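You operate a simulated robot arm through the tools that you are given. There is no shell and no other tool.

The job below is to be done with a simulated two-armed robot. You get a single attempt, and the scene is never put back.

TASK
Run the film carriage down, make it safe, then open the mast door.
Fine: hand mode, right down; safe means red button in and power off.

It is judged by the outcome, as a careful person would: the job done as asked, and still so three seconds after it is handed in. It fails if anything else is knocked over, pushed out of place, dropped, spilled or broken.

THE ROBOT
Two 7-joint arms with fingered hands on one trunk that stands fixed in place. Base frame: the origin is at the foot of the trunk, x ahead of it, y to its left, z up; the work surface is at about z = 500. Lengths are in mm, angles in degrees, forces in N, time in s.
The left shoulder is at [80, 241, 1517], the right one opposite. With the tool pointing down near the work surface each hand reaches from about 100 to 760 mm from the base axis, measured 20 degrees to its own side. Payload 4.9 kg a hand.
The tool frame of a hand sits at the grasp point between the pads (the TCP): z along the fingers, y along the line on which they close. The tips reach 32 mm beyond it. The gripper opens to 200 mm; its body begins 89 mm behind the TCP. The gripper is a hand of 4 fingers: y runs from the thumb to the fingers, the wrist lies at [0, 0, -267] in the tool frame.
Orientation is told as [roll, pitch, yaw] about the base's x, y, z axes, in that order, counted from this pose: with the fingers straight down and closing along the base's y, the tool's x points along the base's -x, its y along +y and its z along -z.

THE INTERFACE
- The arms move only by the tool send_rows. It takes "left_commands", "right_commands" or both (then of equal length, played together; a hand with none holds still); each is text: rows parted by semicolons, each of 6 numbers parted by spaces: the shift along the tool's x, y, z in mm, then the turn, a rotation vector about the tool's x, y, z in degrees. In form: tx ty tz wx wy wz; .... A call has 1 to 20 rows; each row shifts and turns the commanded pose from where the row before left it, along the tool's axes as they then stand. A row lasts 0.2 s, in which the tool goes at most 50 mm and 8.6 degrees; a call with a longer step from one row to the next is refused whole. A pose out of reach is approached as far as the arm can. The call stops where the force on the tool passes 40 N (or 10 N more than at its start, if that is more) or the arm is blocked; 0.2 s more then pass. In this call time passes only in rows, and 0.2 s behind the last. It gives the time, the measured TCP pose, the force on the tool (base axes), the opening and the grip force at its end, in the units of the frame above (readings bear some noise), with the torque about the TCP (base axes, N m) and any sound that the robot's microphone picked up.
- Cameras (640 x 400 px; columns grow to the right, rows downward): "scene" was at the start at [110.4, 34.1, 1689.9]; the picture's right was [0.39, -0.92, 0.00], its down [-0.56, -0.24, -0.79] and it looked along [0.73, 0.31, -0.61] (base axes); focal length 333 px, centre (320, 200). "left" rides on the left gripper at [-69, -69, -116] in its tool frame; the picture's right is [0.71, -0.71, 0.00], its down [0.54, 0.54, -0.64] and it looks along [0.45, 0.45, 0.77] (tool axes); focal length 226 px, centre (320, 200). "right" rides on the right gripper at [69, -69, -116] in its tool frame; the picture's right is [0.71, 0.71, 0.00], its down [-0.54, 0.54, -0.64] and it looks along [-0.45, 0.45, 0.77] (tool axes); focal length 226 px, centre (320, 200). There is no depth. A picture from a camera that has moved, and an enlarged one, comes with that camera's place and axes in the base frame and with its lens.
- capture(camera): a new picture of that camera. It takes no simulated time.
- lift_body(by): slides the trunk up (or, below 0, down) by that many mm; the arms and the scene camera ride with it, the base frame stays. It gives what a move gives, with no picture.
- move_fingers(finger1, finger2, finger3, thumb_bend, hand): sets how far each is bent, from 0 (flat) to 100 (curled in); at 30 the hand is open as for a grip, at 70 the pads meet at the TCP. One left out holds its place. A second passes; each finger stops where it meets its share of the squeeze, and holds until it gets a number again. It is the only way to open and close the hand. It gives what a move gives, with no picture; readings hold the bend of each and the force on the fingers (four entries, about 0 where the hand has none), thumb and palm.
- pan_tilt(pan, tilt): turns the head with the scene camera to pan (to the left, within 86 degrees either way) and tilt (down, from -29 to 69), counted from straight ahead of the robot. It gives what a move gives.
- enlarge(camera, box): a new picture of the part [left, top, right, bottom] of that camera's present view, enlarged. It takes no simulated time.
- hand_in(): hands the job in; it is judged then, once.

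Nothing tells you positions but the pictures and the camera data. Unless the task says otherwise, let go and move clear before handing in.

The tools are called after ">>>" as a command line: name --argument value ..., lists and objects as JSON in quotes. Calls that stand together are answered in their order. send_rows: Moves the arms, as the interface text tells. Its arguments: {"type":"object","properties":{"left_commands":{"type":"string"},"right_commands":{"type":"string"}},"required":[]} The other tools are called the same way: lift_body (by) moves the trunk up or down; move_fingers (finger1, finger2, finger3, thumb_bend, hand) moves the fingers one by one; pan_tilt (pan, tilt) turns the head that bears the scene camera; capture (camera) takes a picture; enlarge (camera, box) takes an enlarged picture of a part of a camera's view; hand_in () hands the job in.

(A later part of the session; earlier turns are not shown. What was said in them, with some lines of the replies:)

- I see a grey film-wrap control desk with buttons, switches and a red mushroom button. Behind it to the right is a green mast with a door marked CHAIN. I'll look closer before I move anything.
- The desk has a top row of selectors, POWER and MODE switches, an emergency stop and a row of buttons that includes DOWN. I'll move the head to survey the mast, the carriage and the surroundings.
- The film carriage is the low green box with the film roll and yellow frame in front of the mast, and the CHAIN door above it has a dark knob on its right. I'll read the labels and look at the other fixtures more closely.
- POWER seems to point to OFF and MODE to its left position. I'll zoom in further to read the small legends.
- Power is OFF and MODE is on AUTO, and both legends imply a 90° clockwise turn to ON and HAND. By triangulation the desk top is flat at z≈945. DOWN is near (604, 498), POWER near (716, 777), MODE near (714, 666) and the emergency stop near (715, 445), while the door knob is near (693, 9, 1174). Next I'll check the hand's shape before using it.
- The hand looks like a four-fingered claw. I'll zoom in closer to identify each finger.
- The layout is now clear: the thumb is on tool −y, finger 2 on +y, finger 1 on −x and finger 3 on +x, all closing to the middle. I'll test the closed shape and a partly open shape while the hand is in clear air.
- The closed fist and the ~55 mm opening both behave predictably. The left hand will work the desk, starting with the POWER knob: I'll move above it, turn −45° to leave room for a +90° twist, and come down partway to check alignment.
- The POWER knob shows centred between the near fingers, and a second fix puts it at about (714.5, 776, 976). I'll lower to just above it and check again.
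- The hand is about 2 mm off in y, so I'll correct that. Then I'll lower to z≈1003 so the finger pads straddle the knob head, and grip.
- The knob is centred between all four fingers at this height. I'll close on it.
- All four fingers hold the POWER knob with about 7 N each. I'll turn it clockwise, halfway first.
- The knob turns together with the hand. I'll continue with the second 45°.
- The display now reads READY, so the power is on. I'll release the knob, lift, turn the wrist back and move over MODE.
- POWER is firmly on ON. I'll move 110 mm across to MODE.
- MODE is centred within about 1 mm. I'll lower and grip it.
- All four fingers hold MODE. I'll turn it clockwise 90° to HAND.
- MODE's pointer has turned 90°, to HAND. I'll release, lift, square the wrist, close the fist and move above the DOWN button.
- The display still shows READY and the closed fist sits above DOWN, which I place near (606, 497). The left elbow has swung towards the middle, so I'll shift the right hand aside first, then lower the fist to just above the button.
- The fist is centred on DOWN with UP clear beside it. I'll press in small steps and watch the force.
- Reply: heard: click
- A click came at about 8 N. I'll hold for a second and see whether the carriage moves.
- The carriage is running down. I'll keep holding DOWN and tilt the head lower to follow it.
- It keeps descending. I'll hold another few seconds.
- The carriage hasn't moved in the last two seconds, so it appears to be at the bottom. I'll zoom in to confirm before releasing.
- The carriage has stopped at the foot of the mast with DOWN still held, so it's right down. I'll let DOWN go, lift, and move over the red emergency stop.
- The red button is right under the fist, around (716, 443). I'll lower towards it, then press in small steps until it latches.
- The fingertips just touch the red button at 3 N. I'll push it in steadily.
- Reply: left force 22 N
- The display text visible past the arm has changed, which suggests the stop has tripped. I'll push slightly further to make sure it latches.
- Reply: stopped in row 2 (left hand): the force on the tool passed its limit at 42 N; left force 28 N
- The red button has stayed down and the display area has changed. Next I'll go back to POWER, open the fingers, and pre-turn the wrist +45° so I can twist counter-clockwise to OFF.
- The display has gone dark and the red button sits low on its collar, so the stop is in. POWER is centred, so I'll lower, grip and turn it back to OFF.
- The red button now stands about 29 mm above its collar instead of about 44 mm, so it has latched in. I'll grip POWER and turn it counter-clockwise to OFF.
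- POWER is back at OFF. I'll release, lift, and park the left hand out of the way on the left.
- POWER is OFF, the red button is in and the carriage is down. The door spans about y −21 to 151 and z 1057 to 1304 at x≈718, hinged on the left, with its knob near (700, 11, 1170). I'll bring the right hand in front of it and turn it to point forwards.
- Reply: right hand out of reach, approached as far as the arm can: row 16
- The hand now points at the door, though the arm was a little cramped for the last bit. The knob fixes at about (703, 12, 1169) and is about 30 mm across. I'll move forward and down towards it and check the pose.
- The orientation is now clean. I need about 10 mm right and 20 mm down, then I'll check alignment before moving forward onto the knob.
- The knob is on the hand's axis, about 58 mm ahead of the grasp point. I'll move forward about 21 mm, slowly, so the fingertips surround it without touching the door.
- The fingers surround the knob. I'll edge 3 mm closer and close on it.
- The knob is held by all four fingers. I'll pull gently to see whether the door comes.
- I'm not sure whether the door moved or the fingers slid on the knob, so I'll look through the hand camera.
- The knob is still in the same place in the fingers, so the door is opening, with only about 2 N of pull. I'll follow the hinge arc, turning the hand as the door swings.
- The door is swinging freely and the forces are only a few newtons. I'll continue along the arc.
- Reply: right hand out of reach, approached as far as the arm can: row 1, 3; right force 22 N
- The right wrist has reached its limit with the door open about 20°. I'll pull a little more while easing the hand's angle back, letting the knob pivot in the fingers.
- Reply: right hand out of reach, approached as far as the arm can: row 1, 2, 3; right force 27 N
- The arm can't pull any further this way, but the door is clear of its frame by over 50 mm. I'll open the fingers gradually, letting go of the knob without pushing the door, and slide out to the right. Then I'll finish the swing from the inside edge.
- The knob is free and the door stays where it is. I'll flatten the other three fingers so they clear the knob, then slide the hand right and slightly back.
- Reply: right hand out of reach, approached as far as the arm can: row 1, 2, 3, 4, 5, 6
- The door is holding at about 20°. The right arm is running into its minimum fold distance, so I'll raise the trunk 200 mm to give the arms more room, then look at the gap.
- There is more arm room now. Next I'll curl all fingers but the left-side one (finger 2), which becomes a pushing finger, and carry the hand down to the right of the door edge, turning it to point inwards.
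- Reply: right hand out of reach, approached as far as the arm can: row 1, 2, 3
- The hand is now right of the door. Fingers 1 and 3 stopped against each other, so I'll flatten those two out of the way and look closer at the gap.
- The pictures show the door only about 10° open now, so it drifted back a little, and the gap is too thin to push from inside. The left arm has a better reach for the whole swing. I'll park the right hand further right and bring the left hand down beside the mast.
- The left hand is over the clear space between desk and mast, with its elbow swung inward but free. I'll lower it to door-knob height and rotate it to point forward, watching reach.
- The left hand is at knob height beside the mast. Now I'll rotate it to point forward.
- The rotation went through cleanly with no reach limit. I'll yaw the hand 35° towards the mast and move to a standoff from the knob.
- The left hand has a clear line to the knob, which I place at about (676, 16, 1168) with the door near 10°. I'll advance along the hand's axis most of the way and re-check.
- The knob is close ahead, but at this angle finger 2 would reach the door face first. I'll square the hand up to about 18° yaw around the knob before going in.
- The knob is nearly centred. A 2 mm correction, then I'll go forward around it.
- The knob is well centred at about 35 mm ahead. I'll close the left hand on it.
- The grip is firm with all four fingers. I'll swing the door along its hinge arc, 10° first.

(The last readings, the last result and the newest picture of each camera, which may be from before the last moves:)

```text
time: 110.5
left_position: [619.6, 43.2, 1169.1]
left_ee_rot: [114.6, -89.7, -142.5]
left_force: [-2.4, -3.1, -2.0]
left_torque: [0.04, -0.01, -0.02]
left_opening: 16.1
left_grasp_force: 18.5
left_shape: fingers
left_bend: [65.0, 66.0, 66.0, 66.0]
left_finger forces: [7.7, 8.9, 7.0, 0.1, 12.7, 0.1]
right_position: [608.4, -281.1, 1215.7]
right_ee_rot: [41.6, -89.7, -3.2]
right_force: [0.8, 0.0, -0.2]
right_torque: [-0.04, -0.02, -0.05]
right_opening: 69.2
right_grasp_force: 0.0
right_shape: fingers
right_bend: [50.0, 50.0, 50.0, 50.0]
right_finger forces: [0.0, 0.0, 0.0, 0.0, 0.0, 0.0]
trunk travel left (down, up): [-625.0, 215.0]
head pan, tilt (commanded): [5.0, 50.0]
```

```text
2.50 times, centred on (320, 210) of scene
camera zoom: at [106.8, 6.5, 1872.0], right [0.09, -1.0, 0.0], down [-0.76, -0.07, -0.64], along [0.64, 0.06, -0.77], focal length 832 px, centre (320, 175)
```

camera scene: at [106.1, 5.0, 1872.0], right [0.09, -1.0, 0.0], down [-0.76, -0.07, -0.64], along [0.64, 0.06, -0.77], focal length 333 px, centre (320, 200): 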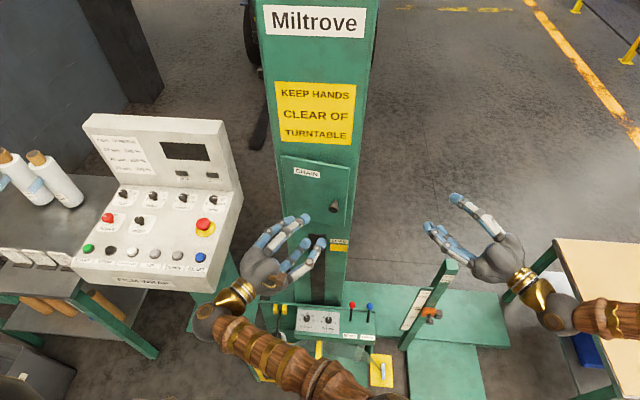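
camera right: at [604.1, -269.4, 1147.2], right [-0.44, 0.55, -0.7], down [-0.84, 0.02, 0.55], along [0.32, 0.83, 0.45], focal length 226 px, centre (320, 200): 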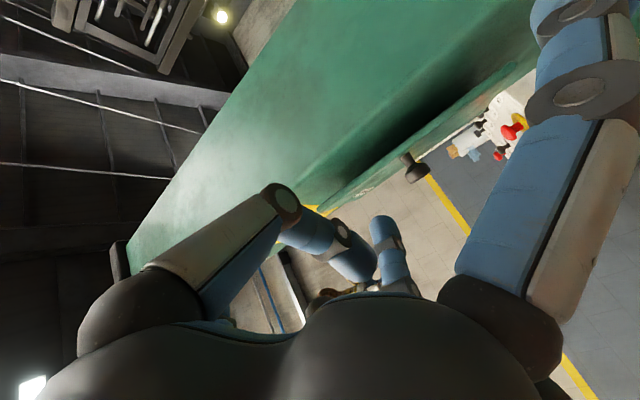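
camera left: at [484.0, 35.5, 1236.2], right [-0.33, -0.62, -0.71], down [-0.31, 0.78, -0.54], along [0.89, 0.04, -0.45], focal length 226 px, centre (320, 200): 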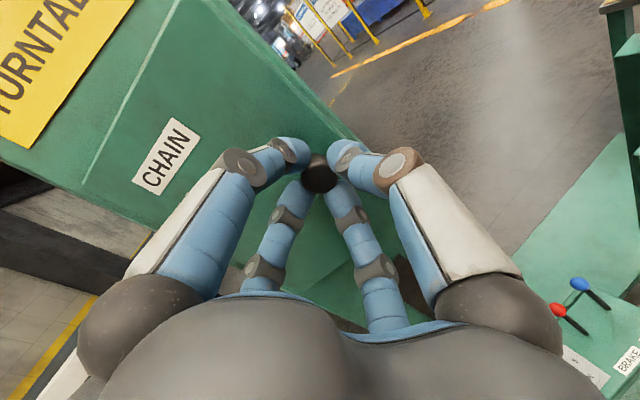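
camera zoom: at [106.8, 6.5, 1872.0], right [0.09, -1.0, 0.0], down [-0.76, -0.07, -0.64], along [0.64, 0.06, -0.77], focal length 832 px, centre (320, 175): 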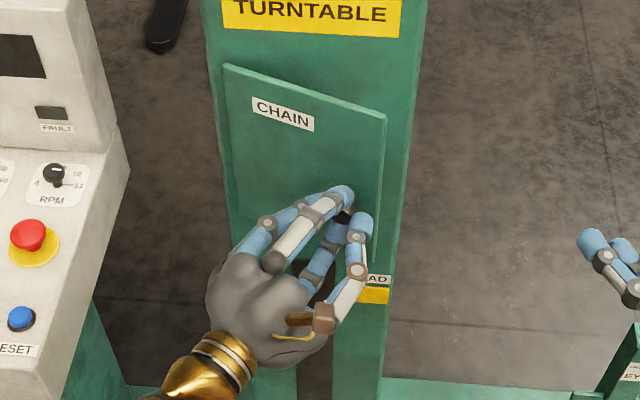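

The door is swinging open with forces of only a few newtons. I'll keep following the arc.

>>> send_rows --left_commands "0 1.6 -6.1 2.5 0 0; 0 1.6 -6.1 2.5 0 0; 0 1.6 -6.1 2.5 0 0; 0 1.6 -6.1 2.5 0 0; 0 1.6 -6.1 2.5 0 0; 0 1.6 -6.1 2.5 0 0"

>>> enlarge --camera "scene" --box '[240, 130, 400, 290]'

```text
time: 111.9
left_position: [594.8, 71.7, 1167.6]
left_ee_rot: [105.7, -89.7, -148.4]
left_force: [-0.9, -0.3, -0.9]
left_torque: [-0.02, -0.05, 0.07]
left_opening: 16.0
left_grasp_force: 18.3
left_shape: fingers
left_bend: [65.0, 66.0, 66.0, 66.0]
left_finger forces: [8.1, 9.8, 6.7, 0.0, 12.1, 0.0]
right_position: [608.6, -280.4, 1216.6]
right_ee_rot: [40.7, -89.6, -2.3]
right_force: [0.0, -0.8, -0.4]
right_torque: [-0.01, 0.02, -0.02]
right_opening: 69.2
right_grasp_force: 0.1
right_shape: fingers
right_bend: [50.0, 50.0, 50.0, 50.0]
right_finger forces: [0.0, 0.0, 0.1, 0.0, 0.0, 0.1]
trunk travel left (down, up): [-625.0, 215.0]
head pan, tilt (commanded): [5.0, 50.0]
```

```text
2.50 times, centred on (320, 210) of scene
camera zoom: at [107.0, 6.6, 1872.0], right [0.09, -1.0, 0.0], down [-0.76, -0.07, -0.64], along [0.64, 0.06, -0.77], focal length 832 px, centre (320, 175)
```

zoom: 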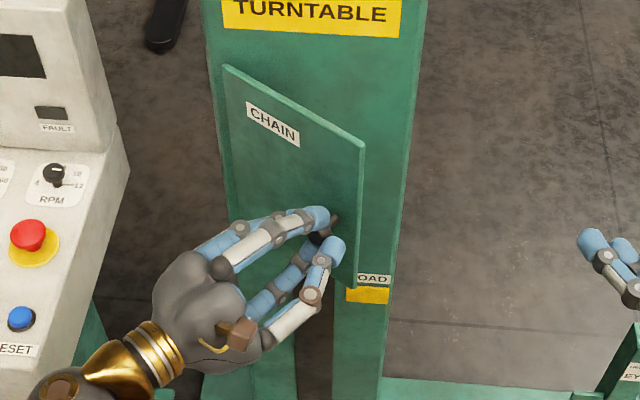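

The door is around 37° now and everything is smooth. Continuing.

>>> send_rows --left_commands "0 1.6 -6.1 2.5 0 0; 0 1.6 -6.1 2.5 0 0; 0 1.6 -6.1 2.5 0 0; 0 1.6 -6.1 2.5 0 0; 0 1.6 -6.1 2.5 0 0; 0 1.6 -6.1 2.5 0 0; 0 1.6 -6.1 2.5 0 0; 0 1.6 -6.1 2.5 0 0"

>>> capture --camera "scene"

>>> capture --camera "left"

```text
time: 113.7
left_position: [574.1, 116.5, 1168.2]
left_ee_rot: [81.7, -89.8, -144.7]
left_force: [-3.7, -0.7, -1.9]
left_torque: [0.05, -0.03, 0.05]
left_opening: 16.0
left_grasp_force: 18.9
left_shape: fingers
left_bend: [65.0, 66.0, 66.0, 66.0]
left_finger forces: [7.5, 9.1, 7.2, 0.0, 13.7, 0.0]
right_position: [607.5, -281.4, 1217.0]
right_ee_rot: [38.3, -89.7, 0.1]
right_force: [-0.4, 0.0, -0.1]
right_torque: [0.0, -0.02, -0.03]
right_opening: 69.4
right_grasp_force: 0.0
right_shape: fingers
right_bend: [50.0, 50.0, 50.0, 50.0]
right_finger forces: [0.1, 0.1, 0.1, 0.1, 0.1, 0.0]
trunk travel left (down, up): [-625.0, 215.0]
head pan, tilt (commanded): [5.0, 50.0]
```

```text
taken
camera scene: at [106.7, 7.0, 1872.0], right [0.09, -1.0, 0.0], down [-0.76, -0.07, -0.64], along [0.64, 0.06, -0.77], focal length 333 px, centre (320, 200)
```

scene: 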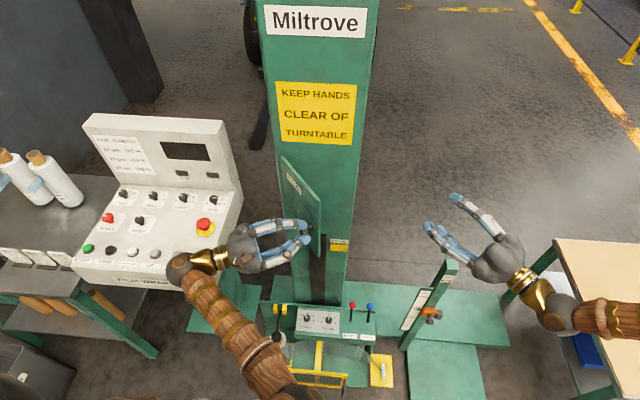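

```text
taken
camera left: at [459.4, 188.4, 1236.6], right [-0.63, -0.32, -0.71], down [0.19, 0.82, -0.54], along [0.76, -0.47, -0.45], focal length 226 px, centre (320, 200)
```

left: 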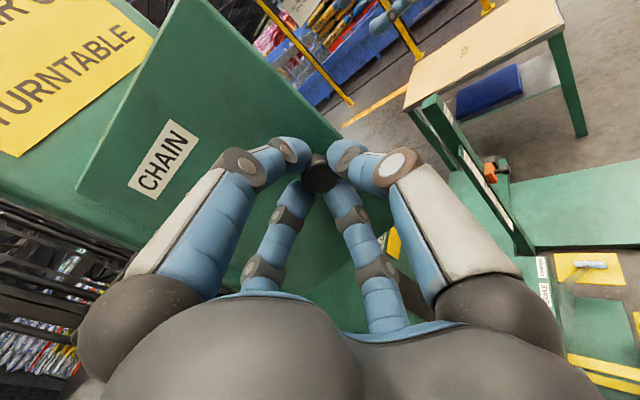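

The door is at about 57°. The hand stays well above the desk for the rest of the arc, so I'll go on.

>>> send_rows --left_commands "0 1.6 -6.1 2.5 0 0; 0 1.6 -6.1 2.5 0 0; 0 1.6 -6.1 2.5 0 0; 0 1.6 -6.1 2.5 0 0; 0 1.6 -6.1 2.5 0 0; 0 1.6 -6.1 2.5 0 0; 0 1.6 -6.1 2.5 0 0; 0 1.6 -6.1 2.5 0 0"

>>> capture --camera "scene"

```text
time: 115.5
left_position: [570.4, 168.2, 1169.2]
left_ee_rot: [75.1, -89.7, -158.0]
left_force: [-9.4, -1.3, -6.9]
left_torque: [0.16, -0.08, -0.22]
left_opening: 16.0
left_grasp_force: 18.2
left_shape: fingers
left_bend: [65.0, 67.0, 66.0, 66.0]
left_finger forces: [7.0, 6.5, 7.2, 0.0, 15.8, 0.1]
right_position: [607.3, -280.7, 1217.5]
right_ee_rot: [33.8, -89.7, 4.6]
right_force: [-0.3, -0.1, -0.3]
right_torque: [0.02, 0.02, -0.06]
right_opening: 69.2
right_grasp_force: 0.1
right_shape: fingers
right_bend: [50.0, 50.0, 50.0, 50.0]
right_finger forces: [0.1, 0.1, 0.0, 0.0, 0.1, 0.1]
trunk travel left (down, up): [-625.0, 215.0]
head pan, tilt (commanded): [5.0, 50.0]
```

```text
taken
camera scene: at [106.0, 7.6, 1872.1], right [0.09, -1.0, 0.0], down [-0.76, -0.07, -0.64], along [0.64, 0.06, -0.77], focal length 333 px, centre (320, 200)
```

scene: 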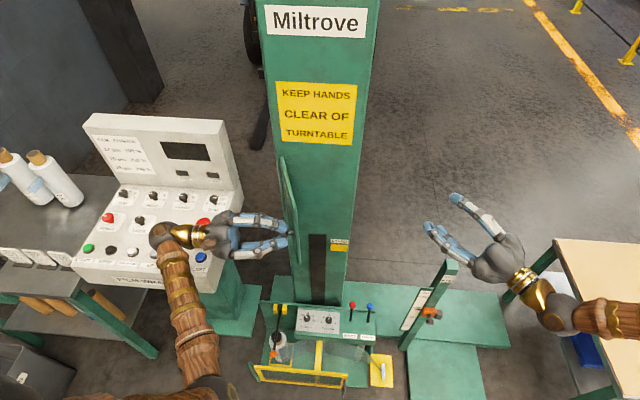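

The door is at about 77°. I'll do the final stretch to about 90°, easing the slight side load.

>>> send_rows --left_commands "0.4 0 -6 2.5 0 0; 0.4 0.2 -6 2.5 0 0; 0.3 0.8 -6 2.5 0 0; 0 1.2 -6 2.5 0 0; 0 1.2 -6 2.5 0 0"

>>> capture --camera "scene"

>>> enlarge --camera "scene" --box '[180, 110, 380, 300]'

>>> capture --camera "left"

```text
time: 116.3
left_position: [569.2, 116.7, 1169.4]
left_ee_rot: [149.1, -89.0, 113.7]
left_force: [31.2, 25.6, -2.9]
left_torque: [0.13, 0.05, 2.63]
left_opening: 1.0
left_grasp_force: 20.8
left_shape: fingers
left_bend: [68.0, 55.0, 68.0, 72.0]
left_finger forces: [0.1, 40.5, 0.1, 0.1, 0.0, 0.0]
right_position: [611.4, -277.2, 1215.0]
right_ee_rot: [20.2, -89.4, 18.2]
right_force: [0.0, -0.2, 0.2]
right_torque: [-0.01, -0.01, -0.01]
right_opening: 69.3
right_grasp_force: 0.1
right_shape: fingers
right_bend: [50.0, 50.0, 50.0, 50.0]
right_finger forces: [0.0, 0.1, 0.1, 0.0, 0.1, 0.0]
trunk travel left (down, up): [-625.0, 215.0]
head pan, tilt (commanded): [5.0, 50.0]
stopped in row 4 (left hand): the force on the tool passed its limit at 44 N (the readings are from after the stop); the commanded pose is now the measured one
```

```text
taken
camera scene: at [114.1, 13.6, 1871.5], right [0.09, -1.0, 0.0], down [-0.77, -0.07, -0.64], along [0.64, 0.05, -0.77], focal length 333 px, centre (320, 200)
```

scene: 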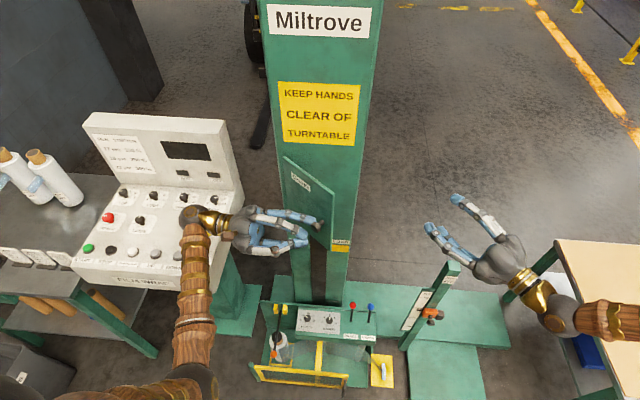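

```text
2.11 times, centred on (280, 205) of scene
camera zoom: at [114.1, 13.6, 1871.5], right [0.09, -1.0, 0.0], down [-0.77, -0.07, -0.64], along [0.64, 0.05, -0.77], focal length 701 px, centre (404, 190)
```

zoom: 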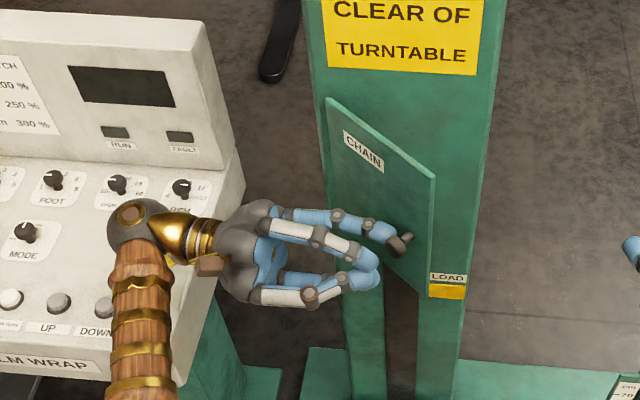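

```text
taken
camera left: at [513.4, 242.0, 1235.9], right [-0.7, 0.08, -0.71], down [0.62, 0.56, -0.55], along [0.36, -0.82, -0.44], focal length 226 px, centre (320, 200)
```

left: 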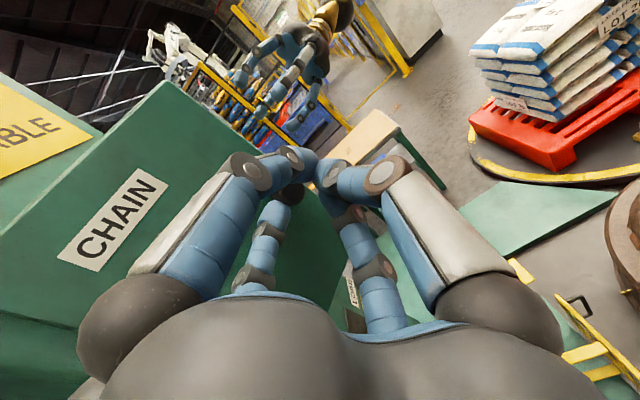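

The hand jerked and slipped off the knob: the arm probably hit a joint limit. One finger is now leaning on the knob with the door at about 50°, and nothing else looks disturbed. I'll open the fingers to remove the load and look again.

>>> move_fingers --hand "left" --finger1 50 --finger2 46 --finger3 50 --thumb_bend 50

>>> capture --camera "left"

>>> enlarge --camera "scene" --box '[180, 110, 380, 300]'

>>> capture --camera "scene"

```text
time: 117.3
left_position: [560.6, 108.5, 1170.2]
left_ee_rot: [134.7, -89.3, 127.3]
left_force: [2.6, 2.0, -1.4]
left_torque: [0.03, 0.04, 0.31]
left_opening: 68.9
left_grasp_force: 1.9
left_shape: fingers
left_bend: [50.0, 44.0, 50.0, 50.0]
left_finger forces: [0.1, 3.4, 0.1, 0.0, 0.1, 0.0]
right_position: [606.7, -282.4, 1215.8]
right_ee_rot: [45.9, -89.6, -7.4]
right_force: [0.9, -0.3, -0.4]
right_torque: [0.02, -0.02, -0.02]
right_opening: 69.3
right_grasp_force: 0.1
right_shape: fingers
right_bend: [50.0, 50.0, 50.0, 50.0]
right_finger forces: [0.1, 0.1, 0.0, 0.1, 0.1, 0.0]
trunk travel left (down, up): [-625.0, 215.0]
head pan, tilt (commanded): [5.0, 50.0]
```

```text
taken
camera left: at [507.6, 234.2, 1238.0], right [-0.69, 0.09, -0.71], down [0.63, 0.55, -0.54], along [0.35, -0.83, -0.44], focal length 226 px, centre (320, 200)
```

left: 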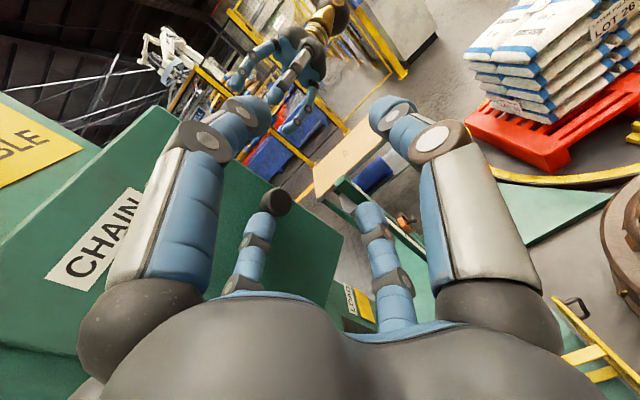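

```text
2.11 times, centred on (280, 205) of scene
camera zoom: at [106.6, 5.4, 1872.0], right [0.09, -1.0, 0.0], down [-0.76, -0.07, -0.64], along [0.64, 0.06, -0.77], focal length 701 px, centre (404, 190)
```

zoom: 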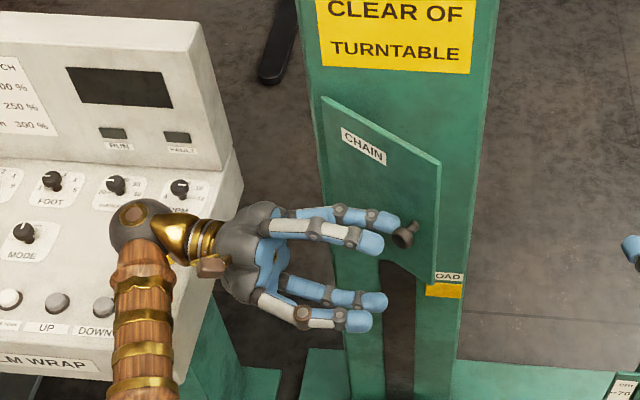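

```text
taken
camera scene: at [106.6, 5.4, 1872.0], right [0.09, -1.0, 0.0], down [-0.76, -0.07, -0.64], along [0.64, 0.06, -0.77], focal length 333 px, centre (320, 200)
```

scene: 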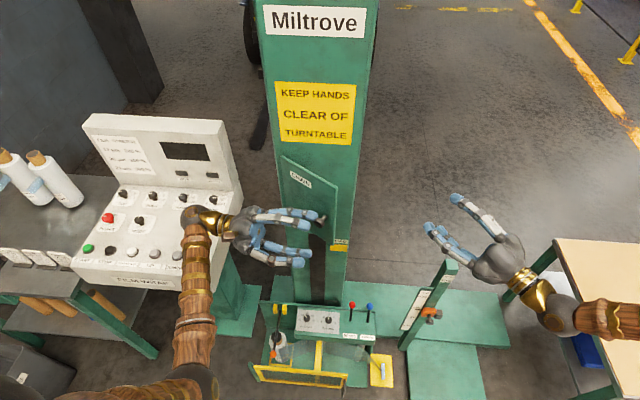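

The door has settled around 34°, so the gap behind its edge is about 100 mm — plenty for the right hand to push from inside. First I'll back the left hand away from the knob.

>>> send_rows --left_commands "0 0 -8 0 0 0; 0 0 -15 0 0 0; 0 0 -20 0 0 0; 0 0 -25 0 0 0; 0 0 -25 0 0 0"

>>> capture --camera "scene"

```text
time: 118.5
left_position: [573.4, 203.4, 1170.2]
left_ee_rot: [140.6, -89.2, 121.3]
left_force: [0.9, 0.7, 0.4]
left_torque: [0.01, 0.0, 0.04]
left_opening: 69.0
left_grasp_force: 0.1
left_shape: fingers
left_bend: [50.0, 46.0, 50.0, 50.0]
left_finger forces: [0.0, 0.0, 0.1, 0.0, 0.0, 0.0]
right_position: [608.0, -282.2, 1217.0]
right_ee_rot: [32.8, -89.7, 5.6]
right_force: [1.2, 0.6, 0.1]
right_torque: [-0.01, 0.0, -0.01]
right_opening: 69.5
right_grasp_force: 0.1
right_shape: fingers
right_bend: [50.0, 50.0, 50.0, 50.0]
right_finger forces: [0.1, 0.0, 0.1, 0.0, 0.0, 0.1]
trunk travel left (down, up): [-625.0, 215.0]
head pan, tilt (commanded): [5.0, 50.0]
```

```text
taken
camera scene: at [107.3, 7.8, 1871.9], right [0.09, -1.0, 0.0], down [-0.76, -0.07, -0.64], along [0.64, 0.06, -0.77], focal length 333 px, centre (320, 200)
```

scene: 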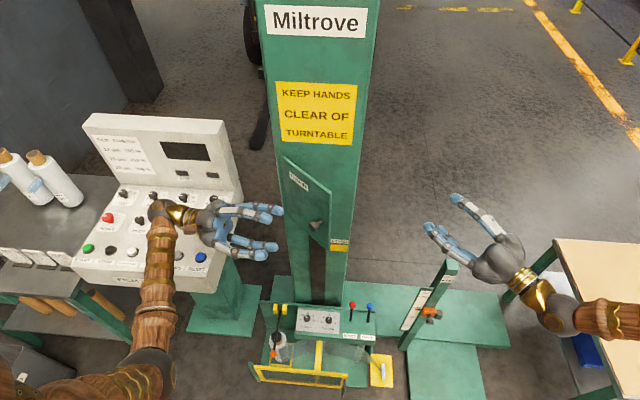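

The left hand is clear of the knob. I'll move it further back out of the door's sweep and check the door's position.

>>> send_rows --left_commands "0 0 -30 0 0 0; 0 0 -30 0 0 0; 0 0 -30 0 0 0; 0 0 -30 0 0 0"

>>> enlarge --camera "scene" --box '[180, 110, 380, 300]'

>>> capture --camera "right"

```text
time: 119.5
left_position: [592.5, 322.7, 1168.7]
left_ee_rot: [139.4, -89.2, 122.6]
left_force: [-0.3, 1.2, -1.2]
left_torque: [-0.02, -0.02, 0.01]
left_opening: 68.7
left_grasp_force: 0.1
left_shape: fingers
left_bend: [50.0, 46.0, 50.0, 50.0]
left_finger forces: [0.0, 0.1, 0.0, 0.1, 0.0, 0.0]
right_position: [607.0, -280.4, 1216.1]
right_ee_rot: [31.7, -89.7, 6.7]
right_force: [-0.1, -0.2, -0.5]
right_torque: [-0.01, 0.01, 0.01]
right_opening: 69.4
right_grasp_force: 0.1
right_shape: fingers
right_bend: [50.0, 50.0, 50.0, 50.0]
right_finger forces: [0.1, 0.0, 0.1, 0.0, 0.0, 0.0]
trunk travel left (down, up): [-625.0, 215.0]
head pan, tilt (commanded): [5.0, 50.0]
```

```text
2.11 times, centred on (280, 205) of scene
camera zoom: at [107.6, 7.8, 1871.9], right [0.09, -1.0, 0.0], down [-0.76, -0.07, -0.64], along [0.64, 0.06, -0.77], focal length 701 px, centre (404, 190)
```

zoom: 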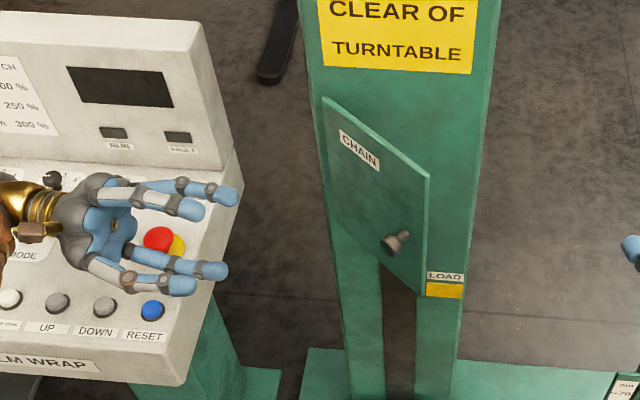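

```text
taken
camera right: at [558.5, -407.8, 1147.9], right [-0.44, 0.55, -0.7], down [-0.84, 0.03, 0.55], along [0.32, 0.83, 0.45], focal length 226 px, centre (320, 200)
```

right: 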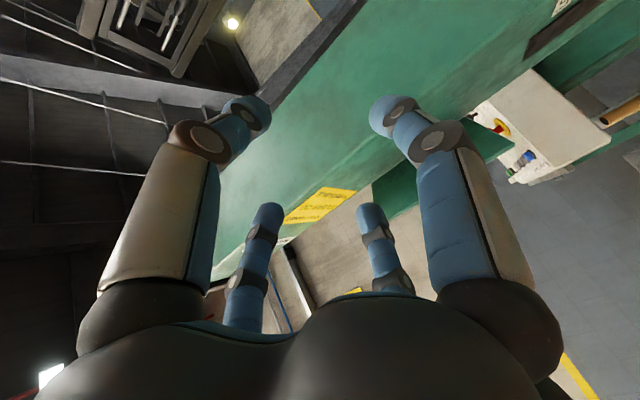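

The door is now about 41° open and staying. I'll close the right hand to a fist and bring it in behind the door's free edge.

>>> move_fingers --hand "right" --finger1 70 --finger2 70 --finger3 70 --thumb_bend 70

>>> send_rows --right_commands "5 25.7 26.2 0 0 0; 5 25.7 26.2 0 0 0; 5 25.7 26.2 0 0 0; 5 25.7 26.2 0 0 0; 5 25.7 26.2 0 0 0; 5 25.7 26.2 0 0 0"

>>> capture --camera "right"

>>> enlarge --camera "scene" --box '[240, 110, 440, 300]'

```text
time: 120.5
left_position: [590.6, 320.7, 1169.3]
left_ee_rot: [136.3, -89.2, 125.7]
left_force: [0.3, 0.5, -1.0]
left_torque: [0.0, -0.03, -0.01]
left_opening: 69.0
left_grasp_force: 0.1
left_shape: fingers
left_bend: [50.0, 46.0, 50.0, 50.0]
left_finger forces: [0.0, 0.1, 0.0, 0.0, 0.1, 0.1]
right_position: [606.2, -281.1, 1215.5]
right_ee_rot: [42.5, -89.8, -4.2]
right_force: [-0.4, -1.0, 0.4]
right_torque: [0.0, 0.0, 0.05]
right_opening: 2.0
right_grasp_force: 0.2
right_shape: fingers
right_bend: [69.0, 69.0, 69.0, 69.0]
right_finger forces: [0.0, 0.0, 0.0, 0.0, 0.0, 0.1]
trunk travel left (down, up): [-625.0, 215.0]
head pan, tilt (commanded): [5.0, 50.0]
```

```text
time: 122.0
left_position: [592.1, 322.5, 1168.0]
left_ee_rot: [140.1, -89.1, 121.7]
left_force: [0.9, 0.2, -0.1]
left_torque: [0.01, 0.02, -0.05]
left_opening: 69.3
left_grasp_force: 0.1
left_shape: fingers
left_bend: [50.0, 46.0, 50.0, 50.0]
left_finger forces: [0.1, 0.0, 0.0, 0.0, 0.0, 0.0]
right_position: [634.6, -63.0, 1187.0]
right_ee_rot: [25.0, -89.7, 13.3]
right_force: [0.3, -0.7, 0.3]
right_torque: [-0.04, -0.03, 0.0]
right_opening: 2.1
right_grasp_force: 0.0
right_shape: fingers
right_bend: [69.0, 69.0, 69.0, 69.0]
right_finger forces: [0.1, 0.0, 0.0, 0.1, 0.0, 0.0]
trunk travel left (down, up): [-625.0, 215.0]
head pan, tilt (commanded): [5.0, 50.0]
```

```text
taken
camera right: at [585.8, -189.3, 1118.1], right [-0.44, 0.55, -0.71], down [-0.84, 0.03, 0.55], along [0.32, 0.83, 0.45], focal length 226 px, centre (320, 200)
```

right: 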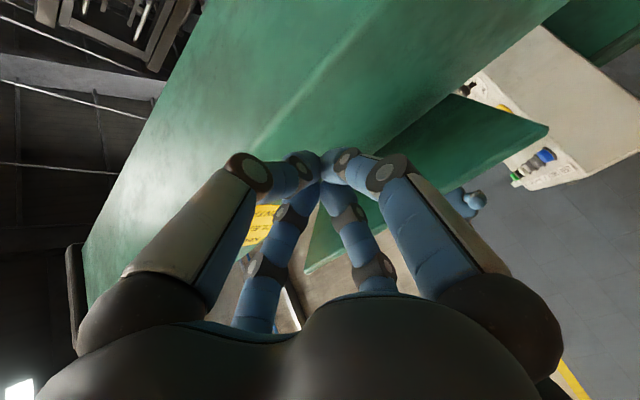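

```text
2.11 times, centred on (340, 205) of scene
camera zoom: at [107.9, 8.1, 1871.9], right [0.09, -1.0, 0.0], down [-0.76, -0.07, -0.64], along [0.64, 0.06, -0.77], focal length 701 px, centre (278, 190)
```

zoom: 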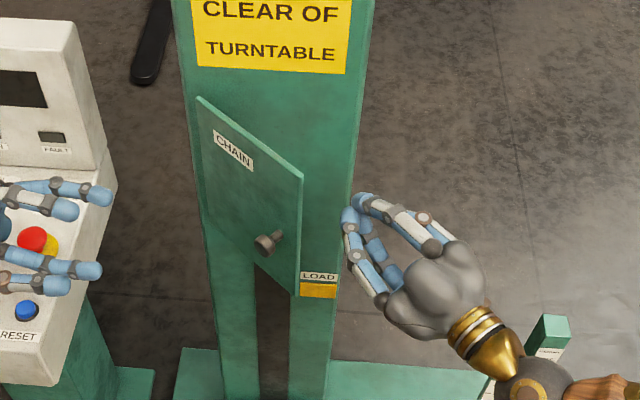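

The fist is right of the door edge with a clear gap behind the door. I'll slide in behind it and begin pushing gently to the left.

>>> send_rows --right_commands "0 13 13.5 0 0 0; 0 13 13.5 0 0 0; 0 10 0 0 0 0; 0 10 0 0 0 0; 0 10 0 0 0 0; 0 10 0 0 0 0"

>>> enlarge --camera "scene" --box '[240, 110, 440, 300]'

>>> capture --camera "right"

```text
time: 123.3
left_position: [591.2, 322.1, 1168.9]
left_ee_rot: [136.9, -89.3, 125.2]
left_force: [1.1, -0.2, -0.9]
left_torque: [-0.01, 0.0, -0.01]
left_opening: 69.0
left_grasp_force: 0.1
left_shape: fingers
left_bend: [50.0, 46.0, 50.0, 50.0]
left_finger forces: [0.0, 0.0, 0.0, 0.0, 0.0, 0.0]
right_position: [614.0, 5.4, 1186.9]
right_ee_rot: [39.7, -89.6, -1.4]
right_force: [-0.3, 0.4, 0.1]
right_torque: [-0.01, 0.02, 0.0]
right_opening: 2.2
right_grasp_force: 0.0
right_shape: fingers
right_bend: [69.0, 69.0, 69.0, 69.0]
right_finger forces: [0.1, 0.0, 0.0, 0.0, 0.0, 0.0]
trunk travel left (down, up): [-625.0, 215.0]
head pan, tilt (commanded): [5.0, 50.0]
```

```text
2.11 times, centred on (340, 205) of scene
camera zoom: at [107.0, 6.9, 1872.0], right [0.09, -1.0, 0.0], down [-0.76, -0.07, -0.64], along [0.64, 0.06, -0.77], focal length 701 px, centre (278, 190)
```

zoom: 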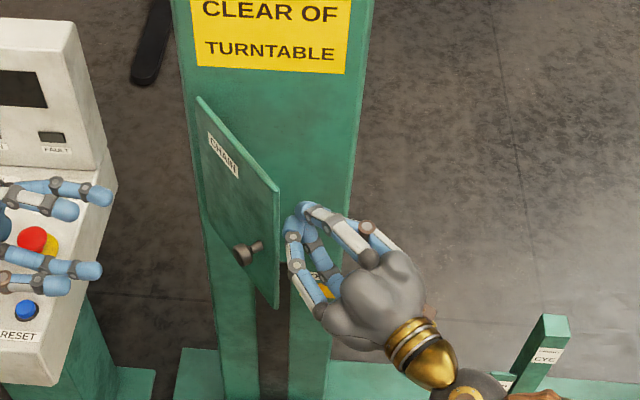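

```text
taken
camera right: at [565.8, -121.5, 1118.0], right [-0.44, 0.55, -0.7], down [-0.84, 0.03, 0.55], along [0.32, 0.83, 0.45], focal length 226 px, centre (320, 200)
```

right: 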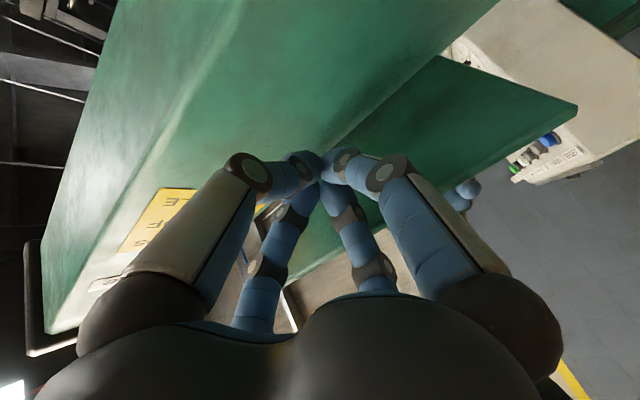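

The door moves easily and is near 50°. I'll keep pushing towards 90°.

>>> send_rows --right_commands "0 9.2 4.9 0 0 0; 0 9.2 4.9 0 0 0; 0 9.2 4.9 0 0 0; 0 9.2 4.9 0 0 0; 0 9.2 4.9 0 0 0; 0 9.2 4.9 0 0 0"

>>> enlarge --camera "scene" --box '[240, 110, 440, 300]'

>>> capture --camera "right"

```text
time: 124.8
left_position: [592.3, 321.1, 1168.4]
left_ee_rot: [137.7, -89.2, 124.1]
left_force: [0.2, 0.4, -0.5]
left_torque: [0.01, 0.04, -0.01]
left_opening: 68.9
left_grasp_force: 0.0
left_shape: fingers
left_bend: [50.0, 46.0, 50.0, 50.0]
left_finger forces: [0.0, 0.0, 0.0, 0.0, 0.0, 0.0]
right_position: [604.3, 68.0, 1187.7]
right_ee_rot: [37.9, -89.6, 0.3]
right_force: [-0.3, -0.7, -0.1]
right_torque: [-0.03, -0.01, -0.05]
right_opening: 2.2
right_grasp_force: 0.1
right_shape: fingers
right_bend: [69.0, 69.0, 69.0, 69.0]
right_finger forces: [0.0, 0.0, 0.1, 0.0, 0.0, 0.0]
trunk travel left (down, up): [-625.0, 215.0]
head pan, tilt (commanded): [5.0, 50.0]
```

```text
2.11 times, centred on (340, 205) of scene
camera zoom: at [107.3, 7.1, 1871.9], right [0.09, -1.0, 0.0], down [-0.76, -0.07, -0.64], along [0.64, 0.06, -0.77], focal length 701 px, centre (278, 190)
```

zoom: 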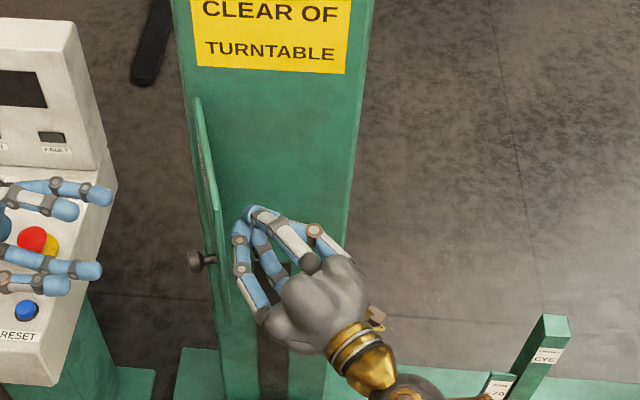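

```text
taken
camera right: at [555.1, -58.7, 1118.1], right [-0.44, 0.55, -0.7], down [-0.84, 0.03, 0.55], along [0.32, 0.83, 0.45], focal length 226 px, centre (320, 200)
```

right: 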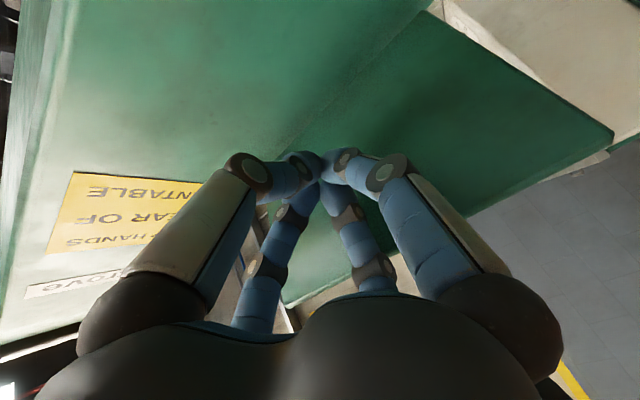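

The door is at about 75°. One more small push to bring it to roughly 90°.

>>> send_rows --right_commands "0 8 4.5 0 0 0; 0 8 4.5 0 0 0; 0 8 4.5 0 0 0; 0 5 3 0 0 0"

>>> enlarge --camera "scene" --box '[180, 110, 380, 300]'

```text
time: 125.8
left_position: [591.4, 321.4, 1168.0]
left_ee_rot: [137.7, -89.2, 124.3]
left_force: [0.2, 0.5, 0.2]
left_torque: [-0.01, -0.02, -0.05]
left_opening: 68.7
left_grasp_force: 0.1
left_shape: fingers
left_bend: [50.0, 46.0, 50.0, 50.0]
left_finger forces: [0.0, 0.0, 0.0, 0.1, 0.0, 0.0]
right_position: [598.3, 99.5, 1186.5]
right_ee_rot: [34.4, -89.7, 3.8]
right_force: [0.4, -0.2, 0.1]
right_torque: [0.02, -0.04, 0.0]
right_opening: 2.2
right_grasp_force: 0.0
right_shape: fingers
right_bend: [69.0, 69.0, 69.0, 69.0]
right_finger forces: [0.0, 0.0, 0.1, 0.1, 0.0, 0.0]
trunk travel left (down, up): [-625.0, 215.0]
head pan, tilt (commanded): [5.0, 50.0]
```

```text
2.11 times, centred on (280, 205) of scene
camera zoom: at [107.3, 6.9, 1871.9], right [0.09, -1.0, 0.0], down [-0.76, -0.07, -0.64], along [0.64, 0.06, -0.77], focal length 701 px, centre (404, 190)
```

zoom: 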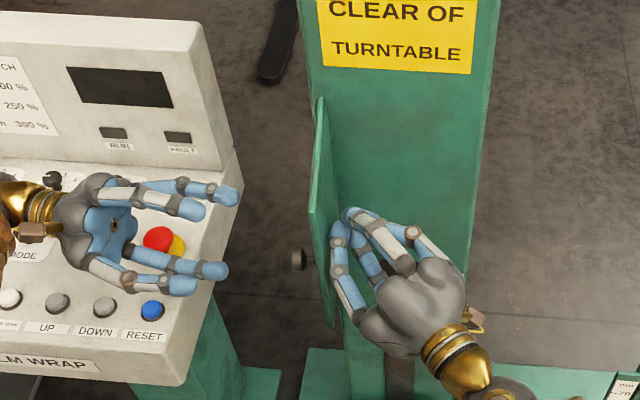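

The door is at about 88° and holds. I'll withdraw the right hand to the right without dragging the door.

>>> send_rows --right_commands "0 -13 -10 0 0 0; 0 -26 -21 0 0 0; 0 -26 -21 0 0 0; 0 -26 -21 0 0 0; 0 -26 -21 0 0 0; 0 -26 -21 0 0 0; 0 -26 -21 0 0 0; 0 -26 -21 0 0 0; 0 -26 -21 0 0 0"

>>> capture --camera "scene"

>>> enlarge --camera "scene" --box '[180, 110, 380, 300]'

```text
time: 127.8
left_position: [590.0, 321.1, 1169.1]
left_ee_rot: [135.6, -89.2, 126.4]
left_force: [-0.6, 0.6, 0.5]
left_torque: [-0.01, -0.03, 0.01]
left_opening: 68.9
left_grasp_force: 0.0
left_shape: fingers
left_bend: [50.0, 46.0, 50.0, 50.0]
left_finger forces: [0.0, 0.0, 0.0, 0.1, 0.0, 0.1]
right_position: [595.0, -185.6, 1185.9]
right_ee_rot: [45.4, -89.6, -7.1]
right_force: [0.1, 0.5, 0.1]
right_torque: [0.01, -0.03, 0.0]
right_opening: 1.9
right_grasp_force: 0.0
right_shape: fingers
right_bend: [69.0, 69.0, 69.0, 69.0]
right_finger forces: [0.0, 0.0, 0.0, 0.0, 0.0, 0.0]
trunk travel left (down, up): [-625.0, 215.0]
head pan, tilt (commanded): [5.0, 50.0]
```

```text
taken
camera scene: at [107.2, 5.5, 1871.9], right [0.09, -1.0, 0.0], down [-0.76, -0.07, -0.64], along [0.64, 0.06, -0.77], focal length 333 px, centre (320, 200)
```

scene: 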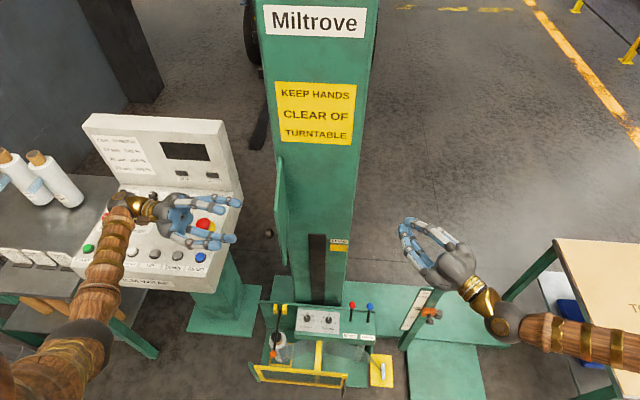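

```text
2.11 times, centred on (280, 205) of scene
camera zoom: at [107.2, 5.5, 1871.9], right [0.09, -1.0, 0.0], down [-0.76, -0.07, -0.64], along [0.64, 0.06, -0.77], focal length 701 px, centre (404, 190)
```

zoom: 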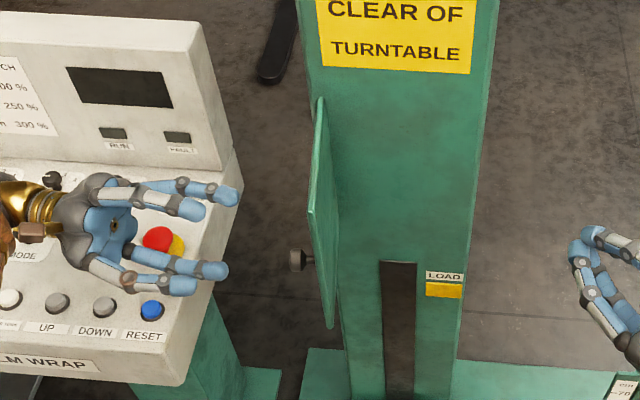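

The door stays open at about 88° with both hands off. I'll raise the trunk so both hands are well clear, then verify every control.

>>> lift_body --by 150

>>> send_rows --left_commands "0 -25 0 0 0 0; 0 -25 0 0 0 0; 0 -25 -10 0 0 0; 0 -25 -10 0 0 0"

>>> pan_tilt --pan 22 --tilt 52

>>> capture --camera "scene"

```text
time: 129.5
left_position: [592.1, 321.5, 1318.3]
left_ee_rot: [137.8, -89.2, 124.3]
left_force: [-0.9, 0.2, -1.1]
left_torque: [0.0, -0.01, -0.01]
left_opening: 68.7
left_grasp_force: 0.1
left_shape: fingers
left_bend: [50.0, 46.0, 50.0, 50.0]
left_finger forces: [0.1, 0.0, 0.0, 0.0, 0.0, 0.1]
right_position: [595.8, -185.2, 1335.3]
right_ee_rot: [38.8, -89.7, -0.5]
right_force: [-0.2, -0.1, 0.5]
right_torque: [0.0, -0.03, -0.01]
right_opening: 2.0
right_grasp_force: 0.1
right_shape: fingers
right_bend: [69.0, 69.0, 69.0, 69.0]
right_finger forces: [0.0, 0.0, 0.0, 0.0, 0.0, 0.0]
trunk travel left (down, up): [-775.0, 65.0]
head pan, tilt (commanded): [5.0, 50.0]
```

```text
time: 130.5
left_position: [494.3, 355.1, 1318.4]
left_ee_rot: [138.3, -89.1, 123.6]
left_force: [0.2, -0.1, -0.2]
left_torque: [-0.01, -0.04, 0.02]
left_opening: 69.2
left_grasp_force: 0.1
left_shape: fingers
left_bend: [50.0, 46.0, 50.0, 50.0]
left_finger forces: [0.0, 0.0, 0.0, 0.1, 0.1, 0.1]
right_position: [594.7, -184.7, 1337.4]
right_ee_rot: [31.4, -89.6, 6.9]
right_force: [0.0, 0.5, -0.2]
right_torque: [0.03, 0.02, 0.02]
right_opening: 2.6
right_grasp_force: 0.1
right_shape: fingers
right_bend: [69.0, 69.0, 69.0, 69.0]
right_finger forces: [0.0, 0.1, 0.1, 0.0, 0.0, 0.0]
trunk travel left (down, up): [-775.0, 65.0]
head pan, tilt (commanded): [5.0, 50.0]
```

```text
time: 131.3
left_position: [494.6, 353.5, 1317.1]
left_ee_rot: [136.7, -89.2, 125.2]
left_force: [0.9, -0.5, 0.4]
left_torque: [0.01, 0.02, -0.03]
left_opening: 69.0
left_grasp_force: 0.2
left_shape: fingers
left_bend: [50.0, 46.0, 50.0, 50.0]
left_finger forces: [0.0, 0.0, 0.0, 0.0, 0.0, 0.0]
right_position: [595.1, -184.1, 1336.1]
right_ee_rot: [37.2, -89.7, 1.2]
right_force: [0.7, -0.8, 0.2]
right_torque: [-0.03, 0.03, 0.02]
right_opening: 2.3
right_grasp_force: 0.0
right_shape: fingers
right_bend: [69.0, 69.0, 69.0, 69.0]
right_finger forces: [0.1, 0.1, 0.1, 0.0, 0.0, 0.0]
trunk travel left (down, up): [-775.0, 65.0]
head pan, tilt (commanded): [22.0, 52.0]
```

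```text
taken
camera scene: at [99.5, 28.4, 2019.3], right [0.37, -0.93, 0.0], down [-0.73, -0.29, -0.62], along [0.57, 0.23, -0.79], focal length 333 px, centre (320, 200)
```

scene: 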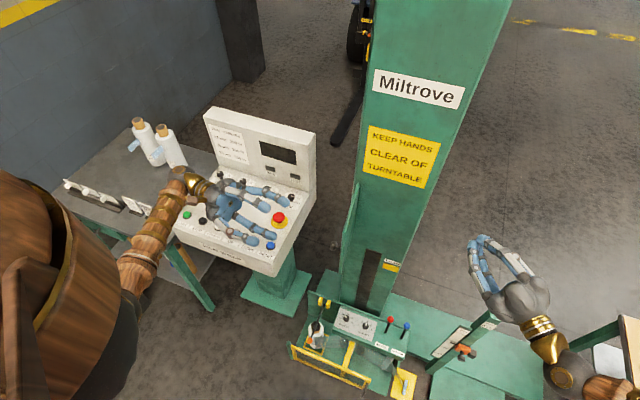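

The left hand still hides the switches from the head camera. I'll lift it up and back for a clear check.

>>> send_rows --left_commands "-30 -10 -5 0 0 0; -30 -15 -5 0 0 0; -30 -15 -5 0 0 0; -30 -15 -5 0 0 0; -30 -15 -5 0 0 0"

>>> capture --camera "scene"

>>> enlarge --camera "scene" --box '[160, 90, 330, 280]'

>>> enlarge --camera "scene" --box '[280, 160, 440, 400]'

```text
time: 132.5
left_position: [426.7, 392.6, 1467.3]
left_ee_rot: [134.8, -89.2, 127.1]
left_force: [0.2, 0.2, -0.1]
left_torque: [-0.01, 0.02, 0.02]
left_opening: 69.3
left_grasp_force: 0.0
left_shape: fingers
left_bend: [50.0, 46.0, 50.0, 50.0]
left_finger forces: [0.0, 0.1, 0.0, 0.1, 0.0, 0.1]
right_position: [595.2, -185.5, 1336.2]
right_ee_rot: [37.1, -89.7, 1.2]
right_force: [-0.2, 0.8, -0.2]
right_torque: [0.0, -0.01, -0.01]
right_opening: 2.0
right_grasp_force: 0.0
right_shape: fingers
right_bend: [69.0, 69.0, 69.0, 69.0]
right_finger forces: [0.0, 0.1, 0.0, 0.0, 0.1, 0.0]
trunk travel left (down, up): [-775.0, 65.0]
head pan, tilt (commanded): [22.0, 52.0]
```

```text
taken
camera scene: at [98.5, 28.3, 2019.3], right [0.37, -0.93, 0.0], down [-0.73, -0.29, -0.62], along [0.57, 0.23, -0.79], focal length 333 px, centre (320, 200)
```

scene: 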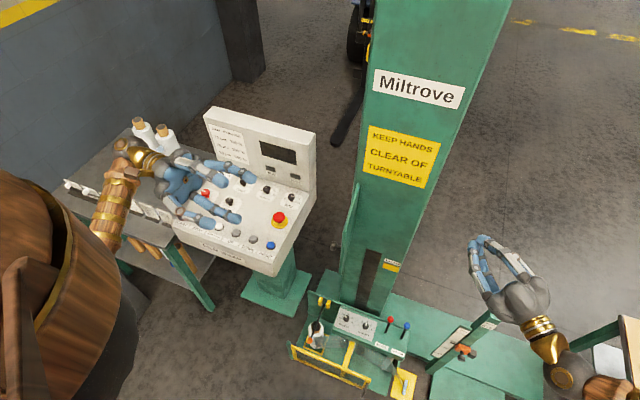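

```text
2.11 times, centred on (245, 185) of scene
camera zoom: at [98.5, 28.3, 2019.3], right [0.37, -0.93, 0.0], down [-0.73, -0.29, -0.62], along [0.57, 0.23, -0.79], focal length 701 px, centre (478, 232)
```

zoom: 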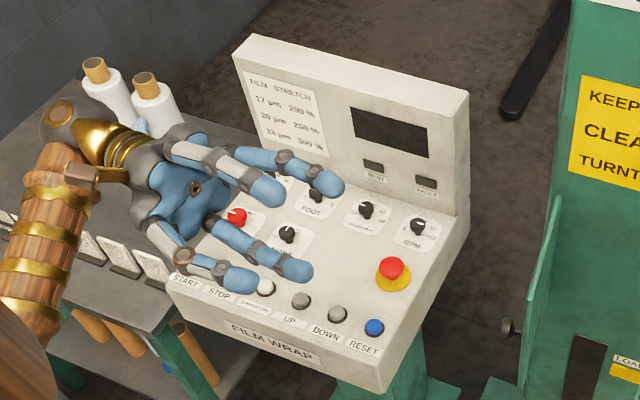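

```text
1.67 times, centred on (360, 280) of scene
camera zoom: at [98.5, 28.3, 2019.3], right [0.37, -0.93, 0.0], down [-0.73, -0.29, -0.62], along [0.57, 0.23, -0.79], focal length 555 px, centre (253, 67)
```

zoom: 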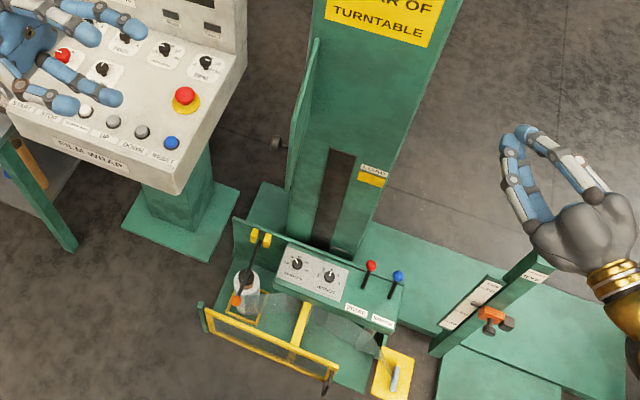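

The carriage is at the bottom and the door stands wide open. A final close look at the POWER and MODE pointers and the red button.

>>> enlarge --camera "scene" --box '[195, 175, 255, 212]'

>>> enlarge --camera "scene" --box '[255, 195, 305, 230]'

>>> enlarge --camera "scene" --box '[320, 170, 420, 300]'

```text
10.67 times, centred on (225, 194) of scene
camera zoom: at [98.5, 28.3, 2019.3], right [0.37, -0.93, 0.0], down [-0.73, -0.29, -0.62], along [0.57, 0.23, -0.79], focal length 3552 px, centre (1333, 269)
```

zoom: 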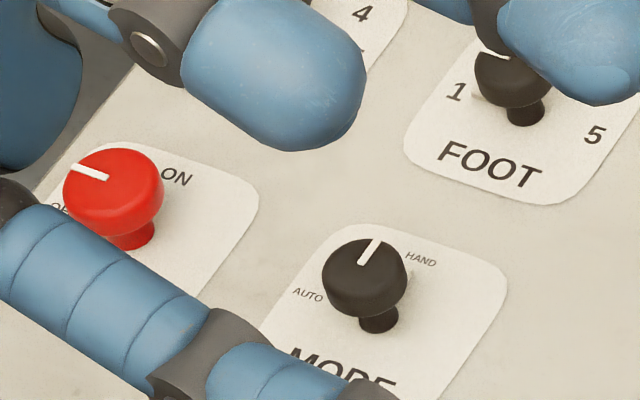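

```text
11.43 times, centred on (280, 212) of scene
camera zoom: at [98.5, 28.3, 2019.3], right [0.37, -0.93, 0.0], down [-0.73, -0.29, -0.62], along [0.57, 0.23, -0.79], focal length 3805 px, centre (777, 57)
```

zoom: 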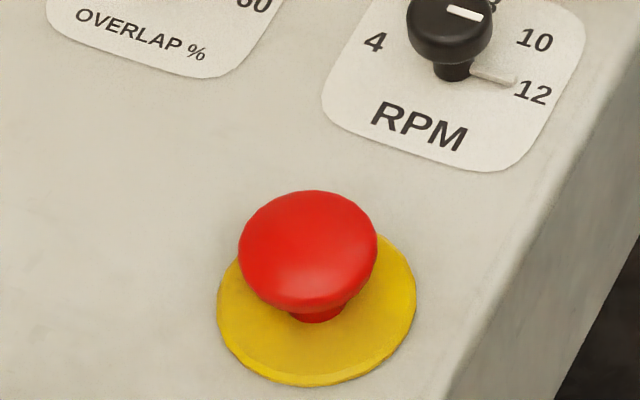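

```text
3.08 times, centred on (370, 235) of scene
camera zoom: at [98.5, 28.3, 2019.3], right [0.37, -0.93, 0.0], down [-0.73, -0.29, -0.62], along [0.57, 0.23, -0.79], focal length 1024 px, centre (166, 92)
```

zoom: 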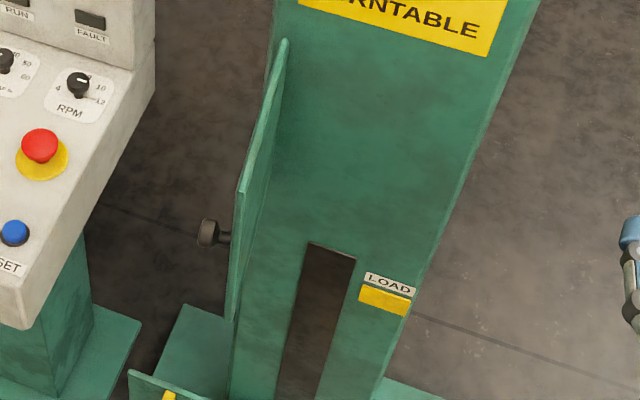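

The job is done, so I'm handing it in. POWER is at OFF, MODE at HAND, the red button is latched in and the display is dark. The carriage is right down, the mast door stands open at about 88° by itself, and both hands are clear.

>>> hand_in

```text
The job is handed in.
```

I handed the job in with the carriage down, the machine made safe and the mast door open. I don't have the verdict yet.

- **Carriage:** I turned POWER on, set MODE to HAND and held DOWN. The carriage stopped at the foot of the mast and stayed there for over two seconds with DOWN still pressed.
- **Safe:** I pressed the red button until it latched, and the display went dark. Then I turned POWER back to OFF. MODE is still on HAND.
- **Mast door:** It is open to about 88° and stayed there with both hands off it.

The door took several attempts. The right hand's first pull opened it partway and it drifted back. Later the left hand jerked and slipped off the knob, loading the knob at about 40 N for a moment before I eased it off. I finished by pushing the door open from the inside with the right hand. In the final pictures I saw nothing knocked over or out of place.
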